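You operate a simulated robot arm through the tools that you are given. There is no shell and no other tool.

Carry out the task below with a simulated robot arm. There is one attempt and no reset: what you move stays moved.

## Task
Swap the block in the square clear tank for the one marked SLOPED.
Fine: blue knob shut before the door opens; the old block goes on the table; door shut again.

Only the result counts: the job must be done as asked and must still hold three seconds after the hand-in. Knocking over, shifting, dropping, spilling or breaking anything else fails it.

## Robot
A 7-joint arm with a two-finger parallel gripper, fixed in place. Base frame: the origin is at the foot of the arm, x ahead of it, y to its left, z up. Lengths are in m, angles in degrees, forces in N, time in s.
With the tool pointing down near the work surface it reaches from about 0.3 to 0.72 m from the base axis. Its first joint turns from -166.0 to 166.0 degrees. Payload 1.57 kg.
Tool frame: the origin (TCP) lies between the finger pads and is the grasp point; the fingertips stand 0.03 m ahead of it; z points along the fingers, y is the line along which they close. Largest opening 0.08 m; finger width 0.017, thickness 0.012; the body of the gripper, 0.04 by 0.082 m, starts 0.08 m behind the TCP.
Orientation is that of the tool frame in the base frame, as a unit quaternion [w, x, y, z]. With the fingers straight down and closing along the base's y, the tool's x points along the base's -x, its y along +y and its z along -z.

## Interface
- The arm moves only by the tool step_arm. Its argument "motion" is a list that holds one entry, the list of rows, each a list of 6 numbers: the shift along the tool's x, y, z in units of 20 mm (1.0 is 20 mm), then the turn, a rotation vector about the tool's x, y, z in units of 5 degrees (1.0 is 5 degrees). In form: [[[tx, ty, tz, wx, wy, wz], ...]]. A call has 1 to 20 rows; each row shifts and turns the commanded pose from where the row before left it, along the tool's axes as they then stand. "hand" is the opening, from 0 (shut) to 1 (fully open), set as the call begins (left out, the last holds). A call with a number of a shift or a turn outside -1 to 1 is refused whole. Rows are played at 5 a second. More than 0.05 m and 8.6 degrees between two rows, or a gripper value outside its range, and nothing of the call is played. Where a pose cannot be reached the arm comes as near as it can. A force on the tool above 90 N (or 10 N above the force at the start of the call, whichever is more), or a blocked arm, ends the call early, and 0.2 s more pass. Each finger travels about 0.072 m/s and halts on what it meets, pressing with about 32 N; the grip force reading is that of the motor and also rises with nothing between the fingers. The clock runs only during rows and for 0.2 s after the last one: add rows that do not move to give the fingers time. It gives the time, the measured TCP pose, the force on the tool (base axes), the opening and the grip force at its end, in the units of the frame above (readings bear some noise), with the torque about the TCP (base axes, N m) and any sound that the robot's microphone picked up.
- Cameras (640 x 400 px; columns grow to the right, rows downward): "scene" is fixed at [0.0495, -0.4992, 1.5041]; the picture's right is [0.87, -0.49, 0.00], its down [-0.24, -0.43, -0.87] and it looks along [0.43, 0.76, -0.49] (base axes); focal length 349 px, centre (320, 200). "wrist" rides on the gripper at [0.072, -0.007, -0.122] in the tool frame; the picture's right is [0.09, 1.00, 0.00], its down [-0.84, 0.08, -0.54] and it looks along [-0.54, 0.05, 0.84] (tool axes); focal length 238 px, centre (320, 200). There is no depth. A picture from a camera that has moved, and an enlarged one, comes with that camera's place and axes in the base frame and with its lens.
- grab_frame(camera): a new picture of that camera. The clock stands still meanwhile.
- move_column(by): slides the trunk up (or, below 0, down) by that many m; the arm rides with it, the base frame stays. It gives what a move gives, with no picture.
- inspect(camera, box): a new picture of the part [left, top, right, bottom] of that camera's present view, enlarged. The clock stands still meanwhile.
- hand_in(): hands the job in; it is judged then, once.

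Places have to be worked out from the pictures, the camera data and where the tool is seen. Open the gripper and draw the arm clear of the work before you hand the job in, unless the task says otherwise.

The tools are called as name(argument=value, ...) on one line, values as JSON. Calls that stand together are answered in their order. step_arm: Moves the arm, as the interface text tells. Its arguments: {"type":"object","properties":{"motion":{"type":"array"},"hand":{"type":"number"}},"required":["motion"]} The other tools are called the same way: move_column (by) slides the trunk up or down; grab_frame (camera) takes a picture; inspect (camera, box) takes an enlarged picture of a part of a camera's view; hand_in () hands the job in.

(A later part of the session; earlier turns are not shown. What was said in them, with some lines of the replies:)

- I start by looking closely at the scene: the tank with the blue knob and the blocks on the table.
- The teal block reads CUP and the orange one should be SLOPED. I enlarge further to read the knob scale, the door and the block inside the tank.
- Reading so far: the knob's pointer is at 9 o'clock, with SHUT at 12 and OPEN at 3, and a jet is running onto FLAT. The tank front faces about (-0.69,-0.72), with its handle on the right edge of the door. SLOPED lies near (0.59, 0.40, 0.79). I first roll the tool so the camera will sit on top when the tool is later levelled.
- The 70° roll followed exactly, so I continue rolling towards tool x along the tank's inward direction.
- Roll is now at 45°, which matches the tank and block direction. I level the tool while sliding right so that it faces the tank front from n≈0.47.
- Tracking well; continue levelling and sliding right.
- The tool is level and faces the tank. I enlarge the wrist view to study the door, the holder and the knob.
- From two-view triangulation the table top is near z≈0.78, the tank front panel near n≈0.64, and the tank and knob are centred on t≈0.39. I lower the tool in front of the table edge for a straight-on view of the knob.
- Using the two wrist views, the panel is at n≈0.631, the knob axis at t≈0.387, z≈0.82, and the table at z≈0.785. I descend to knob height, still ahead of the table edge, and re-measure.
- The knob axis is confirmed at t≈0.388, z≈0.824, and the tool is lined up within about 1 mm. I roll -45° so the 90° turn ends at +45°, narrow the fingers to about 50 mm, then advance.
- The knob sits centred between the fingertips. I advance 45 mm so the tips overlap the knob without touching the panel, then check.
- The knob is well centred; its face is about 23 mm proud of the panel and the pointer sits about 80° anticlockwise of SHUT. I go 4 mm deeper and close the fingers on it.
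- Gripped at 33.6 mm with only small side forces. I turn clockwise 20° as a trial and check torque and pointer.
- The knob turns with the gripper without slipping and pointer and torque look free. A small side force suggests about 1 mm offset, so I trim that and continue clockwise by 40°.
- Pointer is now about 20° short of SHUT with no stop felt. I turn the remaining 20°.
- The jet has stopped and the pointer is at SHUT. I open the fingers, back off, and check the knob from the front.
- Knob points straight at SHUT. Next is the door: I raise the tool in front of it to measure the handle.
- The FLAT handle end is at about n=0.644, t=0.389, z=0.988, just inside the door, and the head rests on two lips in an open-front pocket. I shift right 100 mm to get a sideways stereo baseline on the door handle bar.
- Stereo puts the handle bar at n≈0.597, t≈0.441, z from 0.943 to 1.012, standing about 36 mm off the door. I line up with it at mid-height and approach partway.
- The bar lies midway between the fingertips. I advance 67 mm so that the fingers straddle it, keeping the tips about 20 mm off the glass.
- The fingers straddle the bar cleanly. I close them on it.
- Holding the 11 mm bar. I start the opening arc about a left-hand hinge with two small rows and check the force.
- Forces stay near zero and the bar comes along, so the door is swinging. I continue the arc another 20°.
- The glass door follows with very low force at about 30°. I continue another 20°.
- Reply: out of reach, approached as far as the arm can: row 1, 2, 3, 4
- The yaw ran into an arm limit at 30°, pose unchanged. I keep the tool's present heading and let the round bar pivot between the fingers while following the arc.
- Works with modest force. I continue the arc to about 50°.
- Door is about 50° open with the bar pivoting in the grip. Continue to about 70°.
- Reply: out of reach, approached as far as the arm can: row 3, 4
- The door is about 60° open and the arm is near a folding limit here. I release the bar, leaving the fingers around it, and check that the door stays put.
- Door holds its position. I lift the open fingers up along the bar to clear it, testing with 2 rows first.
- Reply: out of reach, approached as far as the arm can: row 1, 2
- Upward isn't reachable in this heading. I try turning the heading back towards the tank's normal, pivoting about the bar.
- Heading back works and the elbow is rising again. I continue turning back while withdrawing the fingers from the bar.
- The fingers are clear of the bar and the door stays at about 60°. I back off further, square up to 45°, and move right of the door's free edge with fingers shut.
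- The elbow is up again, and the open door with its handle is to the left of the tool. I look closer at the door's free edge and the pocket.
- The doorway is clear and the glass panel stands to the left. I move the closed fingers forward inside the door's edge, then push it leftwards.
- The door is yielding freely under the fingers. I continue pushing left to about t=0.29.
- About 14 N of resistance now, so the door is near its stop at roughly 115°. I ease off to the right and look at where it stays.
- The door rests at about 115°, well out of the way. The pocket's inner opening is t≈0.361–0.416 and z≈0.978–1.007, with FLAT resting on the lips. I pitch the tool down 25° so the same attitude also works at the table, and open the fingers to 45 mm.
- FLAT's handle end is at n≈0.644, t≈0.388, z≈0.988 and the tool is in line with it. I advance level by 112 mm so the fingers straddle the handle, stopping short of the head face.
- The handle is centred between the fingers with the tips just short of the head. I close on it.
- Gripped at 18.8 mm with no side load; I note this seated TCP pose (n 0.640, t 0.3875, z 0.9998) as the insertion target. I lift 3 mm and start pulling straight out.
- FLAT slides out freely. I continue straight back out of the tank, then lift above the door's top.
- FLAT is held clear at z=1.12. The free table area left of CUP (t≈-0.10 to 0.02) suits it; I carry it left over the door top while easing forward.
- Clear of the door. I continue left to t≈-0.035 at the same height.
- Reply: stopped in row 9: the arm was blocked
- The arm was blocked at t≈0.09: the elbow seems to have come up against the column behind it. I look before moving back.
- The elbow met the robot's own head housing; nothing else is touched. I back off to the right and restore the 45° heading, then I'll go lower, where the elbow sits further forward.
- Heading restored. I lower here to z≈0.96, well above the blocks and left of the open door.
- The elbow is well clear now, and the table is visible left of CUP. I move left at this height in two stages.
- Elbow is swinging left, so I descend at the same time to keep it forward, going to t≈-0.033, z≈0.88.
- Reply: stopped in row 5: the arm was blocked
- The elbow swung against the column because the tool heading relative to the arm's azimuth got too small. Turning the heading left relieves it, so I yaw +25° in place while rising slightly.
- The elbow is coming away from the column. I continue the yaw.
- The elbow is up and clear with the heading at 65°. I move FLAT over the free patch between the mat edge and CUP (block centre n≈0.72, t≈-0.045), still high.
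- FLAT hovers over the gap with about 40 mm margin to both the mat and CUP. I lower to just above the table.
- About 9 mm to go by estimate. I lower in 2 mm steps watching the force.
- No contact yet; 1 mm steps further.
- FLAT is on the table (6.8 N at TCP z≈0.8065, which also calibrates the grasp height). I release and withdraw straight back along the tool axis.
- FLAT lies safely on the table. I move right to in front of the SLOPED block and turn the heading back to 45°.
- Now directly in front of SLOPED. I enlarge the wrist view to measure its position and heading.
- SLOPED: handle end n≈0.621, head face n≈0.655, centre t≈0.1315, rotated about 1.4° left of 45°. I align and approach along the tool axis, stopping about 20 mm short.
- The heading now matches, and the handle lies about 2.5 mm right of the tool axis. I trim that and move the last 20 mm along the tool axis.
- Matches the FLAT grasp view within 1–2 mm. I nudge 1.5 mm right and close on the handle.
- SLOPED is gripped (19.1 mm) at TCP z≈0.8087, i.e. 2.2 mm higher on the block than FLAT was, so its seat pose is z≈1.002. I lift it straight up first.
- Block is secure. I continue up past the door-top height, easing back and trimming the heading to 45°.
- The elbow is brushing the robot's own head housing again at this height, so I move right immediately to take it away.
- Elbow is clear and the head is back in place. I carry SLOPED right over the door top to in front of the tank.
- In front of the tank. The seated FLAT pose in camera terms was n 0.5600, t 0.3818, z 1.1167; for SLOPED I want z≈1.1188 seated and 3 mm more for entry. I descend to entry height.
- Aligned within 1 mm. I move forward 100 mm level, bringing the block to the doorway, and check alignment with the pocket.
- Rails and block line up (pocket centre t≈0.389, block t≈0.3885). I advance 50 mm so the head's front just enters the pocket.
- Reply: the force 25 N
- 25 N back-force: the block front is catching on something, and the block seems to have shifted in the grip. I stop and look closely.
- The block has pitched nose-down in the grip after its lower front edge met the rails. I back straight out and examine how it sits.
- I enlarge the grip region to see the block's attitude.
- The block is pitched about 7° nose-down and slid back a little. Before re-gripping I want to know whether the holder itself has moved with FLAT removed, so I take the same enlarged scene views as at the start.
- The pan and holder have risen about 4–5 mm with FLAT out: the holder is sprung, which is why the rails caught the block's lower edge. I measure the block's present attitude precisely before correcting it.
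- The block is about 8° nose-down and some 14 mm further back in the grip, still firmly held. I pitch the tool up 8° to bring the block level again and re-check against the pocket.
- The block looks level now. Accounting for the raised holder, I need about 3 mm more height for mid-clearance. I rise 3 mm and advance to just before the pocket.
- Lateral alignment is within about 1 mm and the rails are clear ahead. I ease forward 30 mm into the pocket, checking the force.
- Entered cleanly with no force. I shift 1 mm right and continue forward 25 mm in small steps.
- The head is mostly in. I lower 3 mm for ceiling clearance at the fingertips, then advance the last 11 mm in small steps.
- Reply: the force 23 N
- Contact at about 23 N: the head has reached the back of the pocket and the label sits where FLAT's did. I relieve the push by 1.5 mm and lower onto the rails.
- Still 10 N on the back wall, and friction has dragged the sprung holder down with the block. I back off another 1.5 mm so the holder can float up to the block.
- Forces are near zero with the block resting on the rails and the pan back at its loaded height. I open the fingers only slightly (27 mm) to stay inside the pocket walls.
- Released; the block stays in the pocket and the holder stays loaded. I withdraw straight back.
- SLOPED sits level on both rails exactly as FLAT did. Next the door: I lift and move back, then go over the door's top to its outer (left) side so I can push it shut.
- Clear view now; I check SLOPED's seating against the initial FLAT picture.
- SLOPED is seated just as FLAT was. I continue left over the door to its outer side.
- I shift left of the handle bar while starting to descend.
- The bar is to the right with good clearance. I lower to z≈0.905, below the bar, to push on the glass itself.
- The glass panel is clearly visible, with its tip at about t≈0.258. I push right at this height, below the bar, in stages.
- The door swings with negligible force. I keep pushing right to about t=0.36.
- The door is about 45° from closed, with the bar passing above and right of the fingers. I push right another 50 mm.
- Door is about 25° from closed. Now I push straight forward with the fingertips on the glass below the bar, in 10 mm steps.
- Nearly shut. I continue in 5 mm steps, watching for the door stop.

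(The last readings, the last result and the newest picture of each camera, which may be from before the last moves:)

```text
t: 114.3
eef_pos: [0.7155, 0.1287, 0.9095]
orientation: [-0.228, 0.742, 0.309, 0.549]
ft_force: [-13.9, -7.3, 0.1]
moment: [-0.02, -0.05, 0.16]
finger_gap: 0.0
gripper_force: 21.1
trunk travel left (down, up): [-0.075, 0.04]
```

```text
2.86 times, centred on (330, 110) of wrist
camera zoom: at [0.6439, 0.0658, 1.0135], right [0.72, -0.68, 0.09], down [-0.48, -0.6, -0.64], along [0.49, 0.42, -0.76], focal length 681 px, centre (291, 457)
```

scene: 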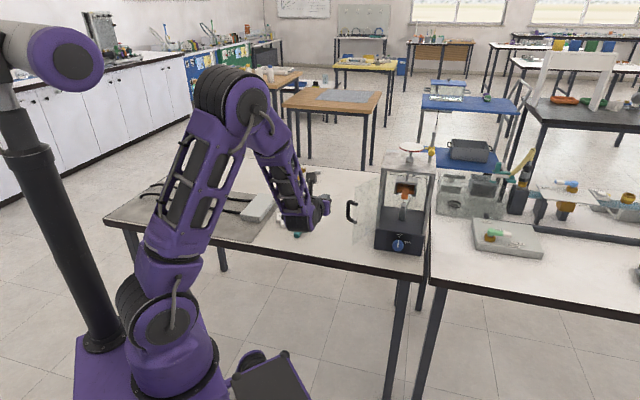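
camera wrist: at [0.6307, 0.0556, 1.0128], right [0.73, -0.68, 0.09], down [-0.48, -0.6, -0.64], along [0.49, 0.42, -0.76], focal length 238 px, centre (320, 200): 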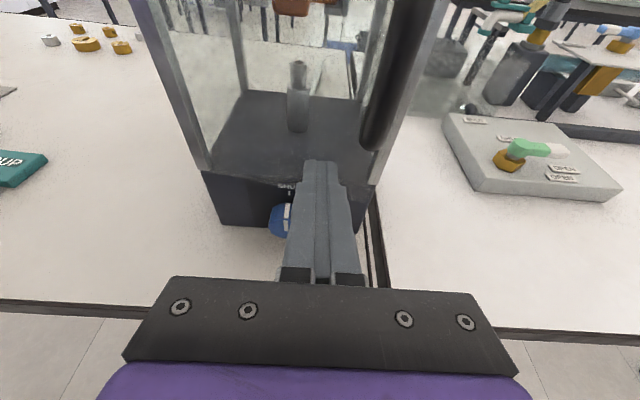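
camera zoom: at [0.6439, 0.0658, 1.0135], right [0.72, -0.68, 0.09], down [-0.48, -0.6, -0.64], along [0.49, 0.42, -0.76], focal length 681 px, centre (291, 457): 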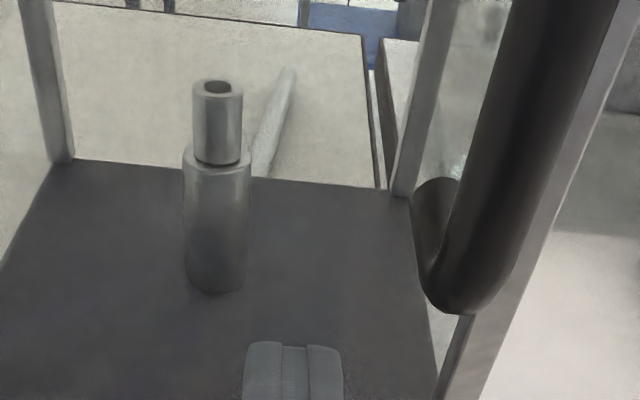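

Firm contact at about 15 N with the fingertips at the frame plane: the door is against its stop. I withdraw straight back and compare with the initial picture.

step_arm(motion=[[[-0.146, 0, -0.478, 0, 0, 0], [-0.2924, 0, -0.9563, 0, 0, 0], [-0.2924, 0, -0.9563, 0, 0, 0], [-0.2924, 0, -0.9563, 0, 0, 0], [-0.2924, 0, -0.9563, 0, 0, 0], [-0.2924, 0, -0.9563, 0, 0, 0]]])

inspect(camera="wrist", box=[230, 0, 430, 140])

inspect(camera="scene", box=[350, 130, 460, 270])

inspect(camera="scene", box=[374, 190, 438, 230])

```text
t: 115.7
eef_pos: [0.6383, 0.05, 0.9094]
orientation: [-0.228, 0.742, 0.309, 0.549]
ft_force: [0.3, -0.1, 0.0]
moment: [0.0, 0.0, 0.04]
finger_gap: 0.0
gripper_force: 21.2
trunk travel left (down, up): [-0.075, 0.04]
```

```text
2.86 times, centred on (330, 70) of wrist
camera zoom: at [0.5669, -0.0118, 1.0135], right [0.73, -0.68, 0.09], down [-0.48, -0.6, -0.64], along [0.49, 0.42, -0.76], focal length 681 px, centre (291, 571)
```

zoom: 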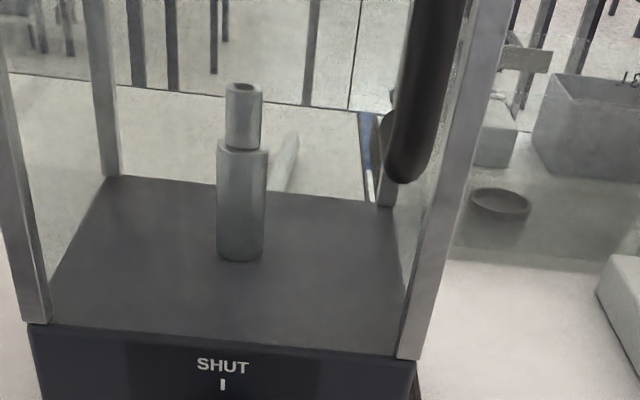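

```text
2.86 times, centred on (405, 200) of scene
camera zoom: at [0.0495, -0.4992, 1.5041], right [0.87, -0.49, 0.0], down [-0.24, -0.43, -0.87], along [0.43, 0.76, -0.49], focal length 998 px, centre (77, 200)
```

zoom: 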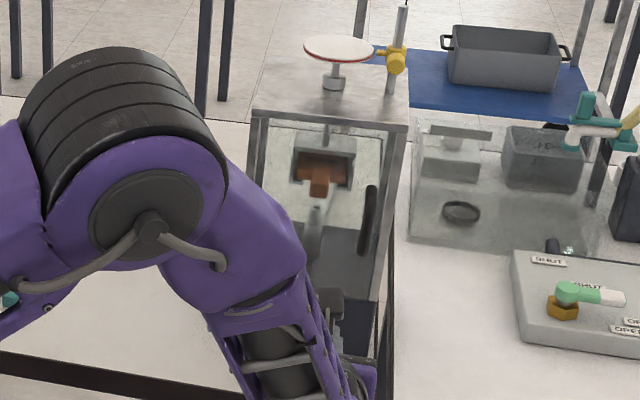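

```text
10.00 times, centred on (406, 210) of scene
camera zoom: at [0.0495, -0.4992, 1.5041], right [0.87, -0.49, 0.0], down [-0.24, -0.43, -0.87], along [0.43, 0.76, -0.49], focal length 3492 px, centre (-540, 100)
```

zoom: 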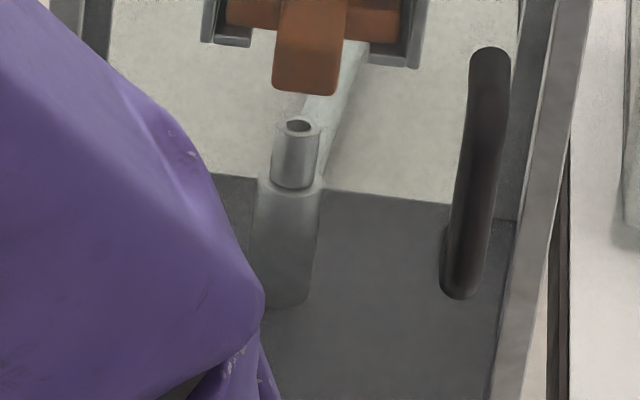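

The handle bar is exactly where it was initially, so the door is shut. I draw the arm back and up clear of the tank, open the gripper, and inspect everything a last time.

step_arm(motion=[[[0.81, -0.5, -0.77, 0, 0, 0], [0.81, -0.5, -0.77, 0, 0, 0], [0.9563, -0.5, -0.2924, 0, 0, 0], [0.9563, -0.5, -0.2924, 0, 0, 0], [0.9563, -0.5, -0.2924, 0, 0, 0], [0.9563, -0.5, -0.2924, 0, 0, 0], [0.9563, -0.5, -0.2924, 0, 0, 0], [0.9563, -0.5, -0.2924, 0, 0, 0], [0.9563, -0.5, -0.2924, 0, 0, 0], [0, 0, 0, 0, 0, 0]]], hand=0.8)

grab_frame(camera="scene")

inspect(camera="scene", box=[350, 130, 460, 270])

grab_frame(camera="wrist")

```text
t: 117.9
eef_pos: [0.5604, 0.1019, 1.0878]
orientation: [-0.229, 0.742, 0.31, 0.549]
ft_force: [0.0, -1.1, 0.0]
moment: [-0.01, 0.02, 0.03]
finger_gap: 0.0639
gripper_force: 0.1
trunk travel left (down, up): [-0.075, 0.04]
```

```text
taken
```

scene: 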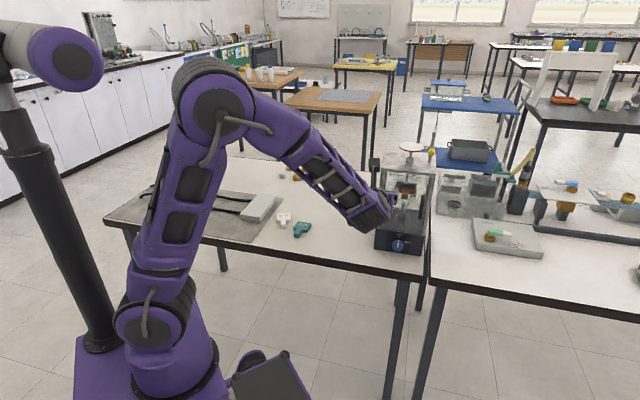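

```text
2.86 times, centred on (405, 200) of scene
camera zoom: at [0.0495, -0.4992, 1.5041], right [0.87, -0.49, 0.0], down [-0.24, -0.43, -0.87], along [0.43, 0.76, -0.49], focal length 998 px, centre (77, 200)
```

zoom: 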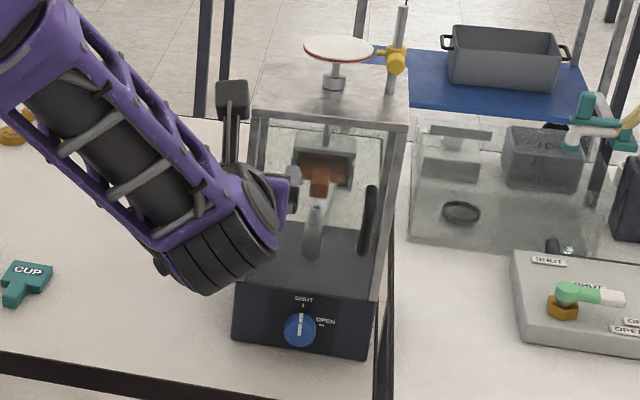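

```text
taken
camera wrist: at [0.4898, 0.0384, 1.193], right [0.72, -0.68, 0.09], down [-0.48, -0.6, -0.64], along [0.49, 0.42, -0.76], focal length 238 px, centre (320, 200)
```

wrist: 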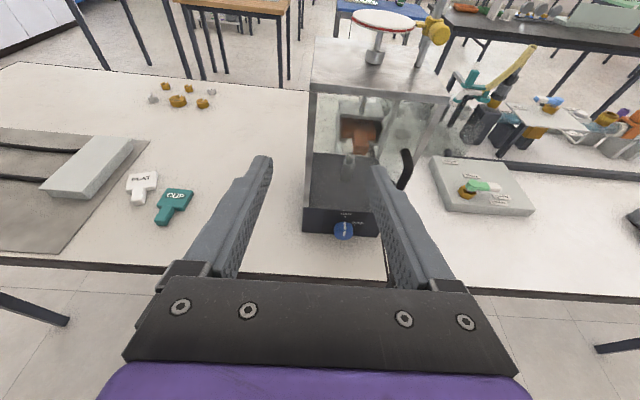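

Everything looks right: knob on SHUT, door closed, SLOPED inside, FLAT on the table, CUP untouched. I move the arm a little further away and take last close-ups.

step_arm(motion=[[[0.3, -1, -0.1, 0, 0, 0], [0.3, -1, -0.1, 0, 0, 0], [0.3, -1, -0.1, 0, 0, 0], [0, 0, 0, 0, 0, 0]]])

inspect(camera="scene", box=[374, 160, 438, 200])

inspect(camera="scene", box=[374, 190, 438, 230])

inspect(camera="scene", box=[374, 225, 430, 260])

inspect(camera="scene", box=[220, 150, 350, 250])

```text
t: 118.9
eef_pos: [0.5174, 0.1441, 1.1084]
orientation: [-0.228, 0.742, 0.309, 0.549]
ft_force: [0.0, -0.1, 0.1]
moment: [0.04, 0.05, 0.01]
finger_gap: 0.0639
gripper_force: 0.0
trunk travel left (down, up): [-0.075, 0.04]
```

```text
10.00 times, centred on (406, 180) of scene
camera zoom: at [0.0495, -0.4992, 1.5041], right [0.87, -0.49, 0.0], down [-0.24, -0.43, -0.87], along [0.43, 0.76, -0.49], focal length 3492 px, centre (-540, 400)
```

zoom: 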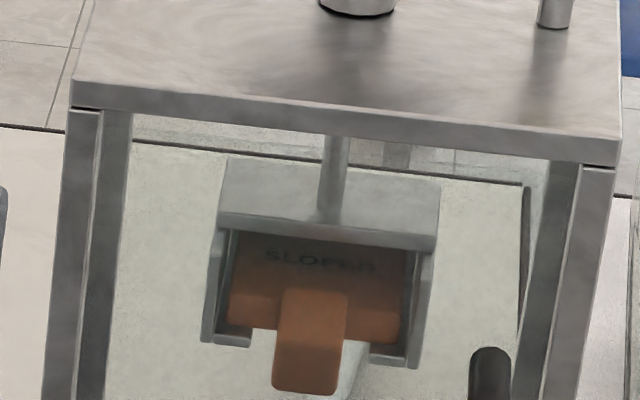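

```text
10.00 times, centred on (406, 210) of scene
camera zoom: at [0.0495, -0.4992, 1.5041], right [0.87, -0.49, 0.0], down [-0.24, -0.43, -0.87], along [0.43, 0.76, -0.49], focal length 3492 px, centre (-540, 100)
```

zoom: 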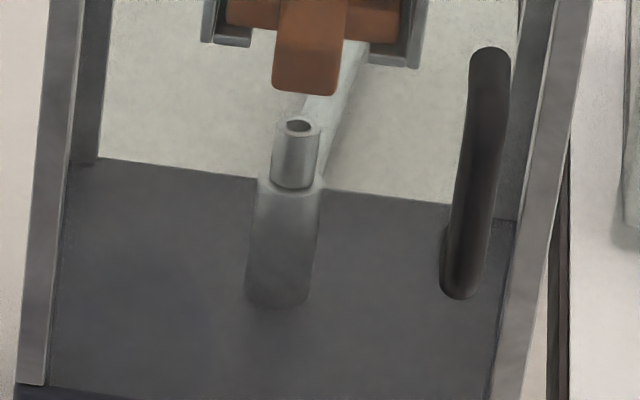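

```text
11.43 times, centred on (402, 242) of scene
camera zoom: at [0.0495, -0.4992, 1.5041], right [0.87, -0.49, 0.0], down [-0.24, -0.43, -0.87], along [0.43, 0.76, -0.49], focal length 3990 px, centre (-617, -286)
```

zoom: 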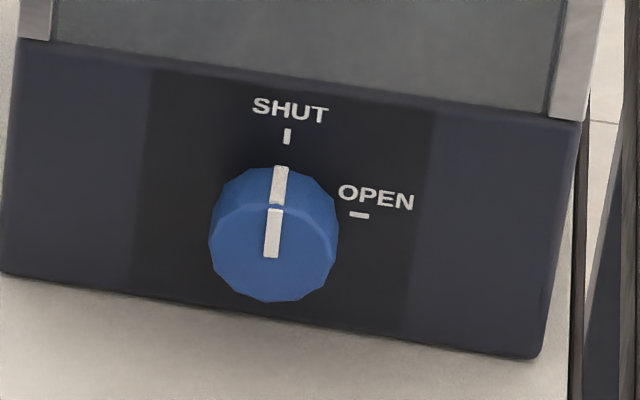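

```text
4.00 times, centred on (285, 200) of scene
camera zoom: at [0.0495, -0.4992, 1.5041], right [0.87, -0.49, 0.0], down [-0.24, -0.43, -0.87], along [0.43, 0.76, -0.49], focal length 1397 px, centre (460, 200)
```

zoom: 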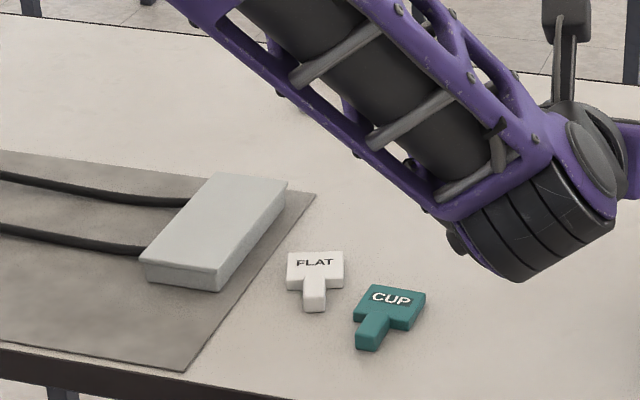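

The final state checks out against the initial pictures. SLOPED is seated behind the shut door, the knob is at SHUT with no jet, and FLAT rests on the table. CUP and the tank have not moved, and the gripper is open and clear. I hand in.

hand_in()

```text
The job is handed in.
```

The swap is done and handed in. The SLOPED block now sits in the square clear tank where FLAT was, and the door is shut again.

- **Blue knob:** I turned it to SHUT before opening the door. The water jet stopped, and the knob still points at SHUT.
- **Old block:** FLAT lies on the table between the grey mat and CUP.
- **Rest of the bench:** In the last pictures the tank and CUP were where they started. The arm was drawn back with the gripper open.

Two things did not go smoothly:

- **First insertion:** My first try at inserting SLOPED met about 25 N. The holder is sprung and had risen a few millimetres once FLAT was out, so the block caught on the rails and tilted in the grip. I backed out, levelled it and seated it on the second try.
- **Arm blocked:** While I carried the blocks, the elbow pressed against the robot's own head housing and once against its column. The head shifted a little while pressed and was back in place afterwards. I saw nothing else disturbed.
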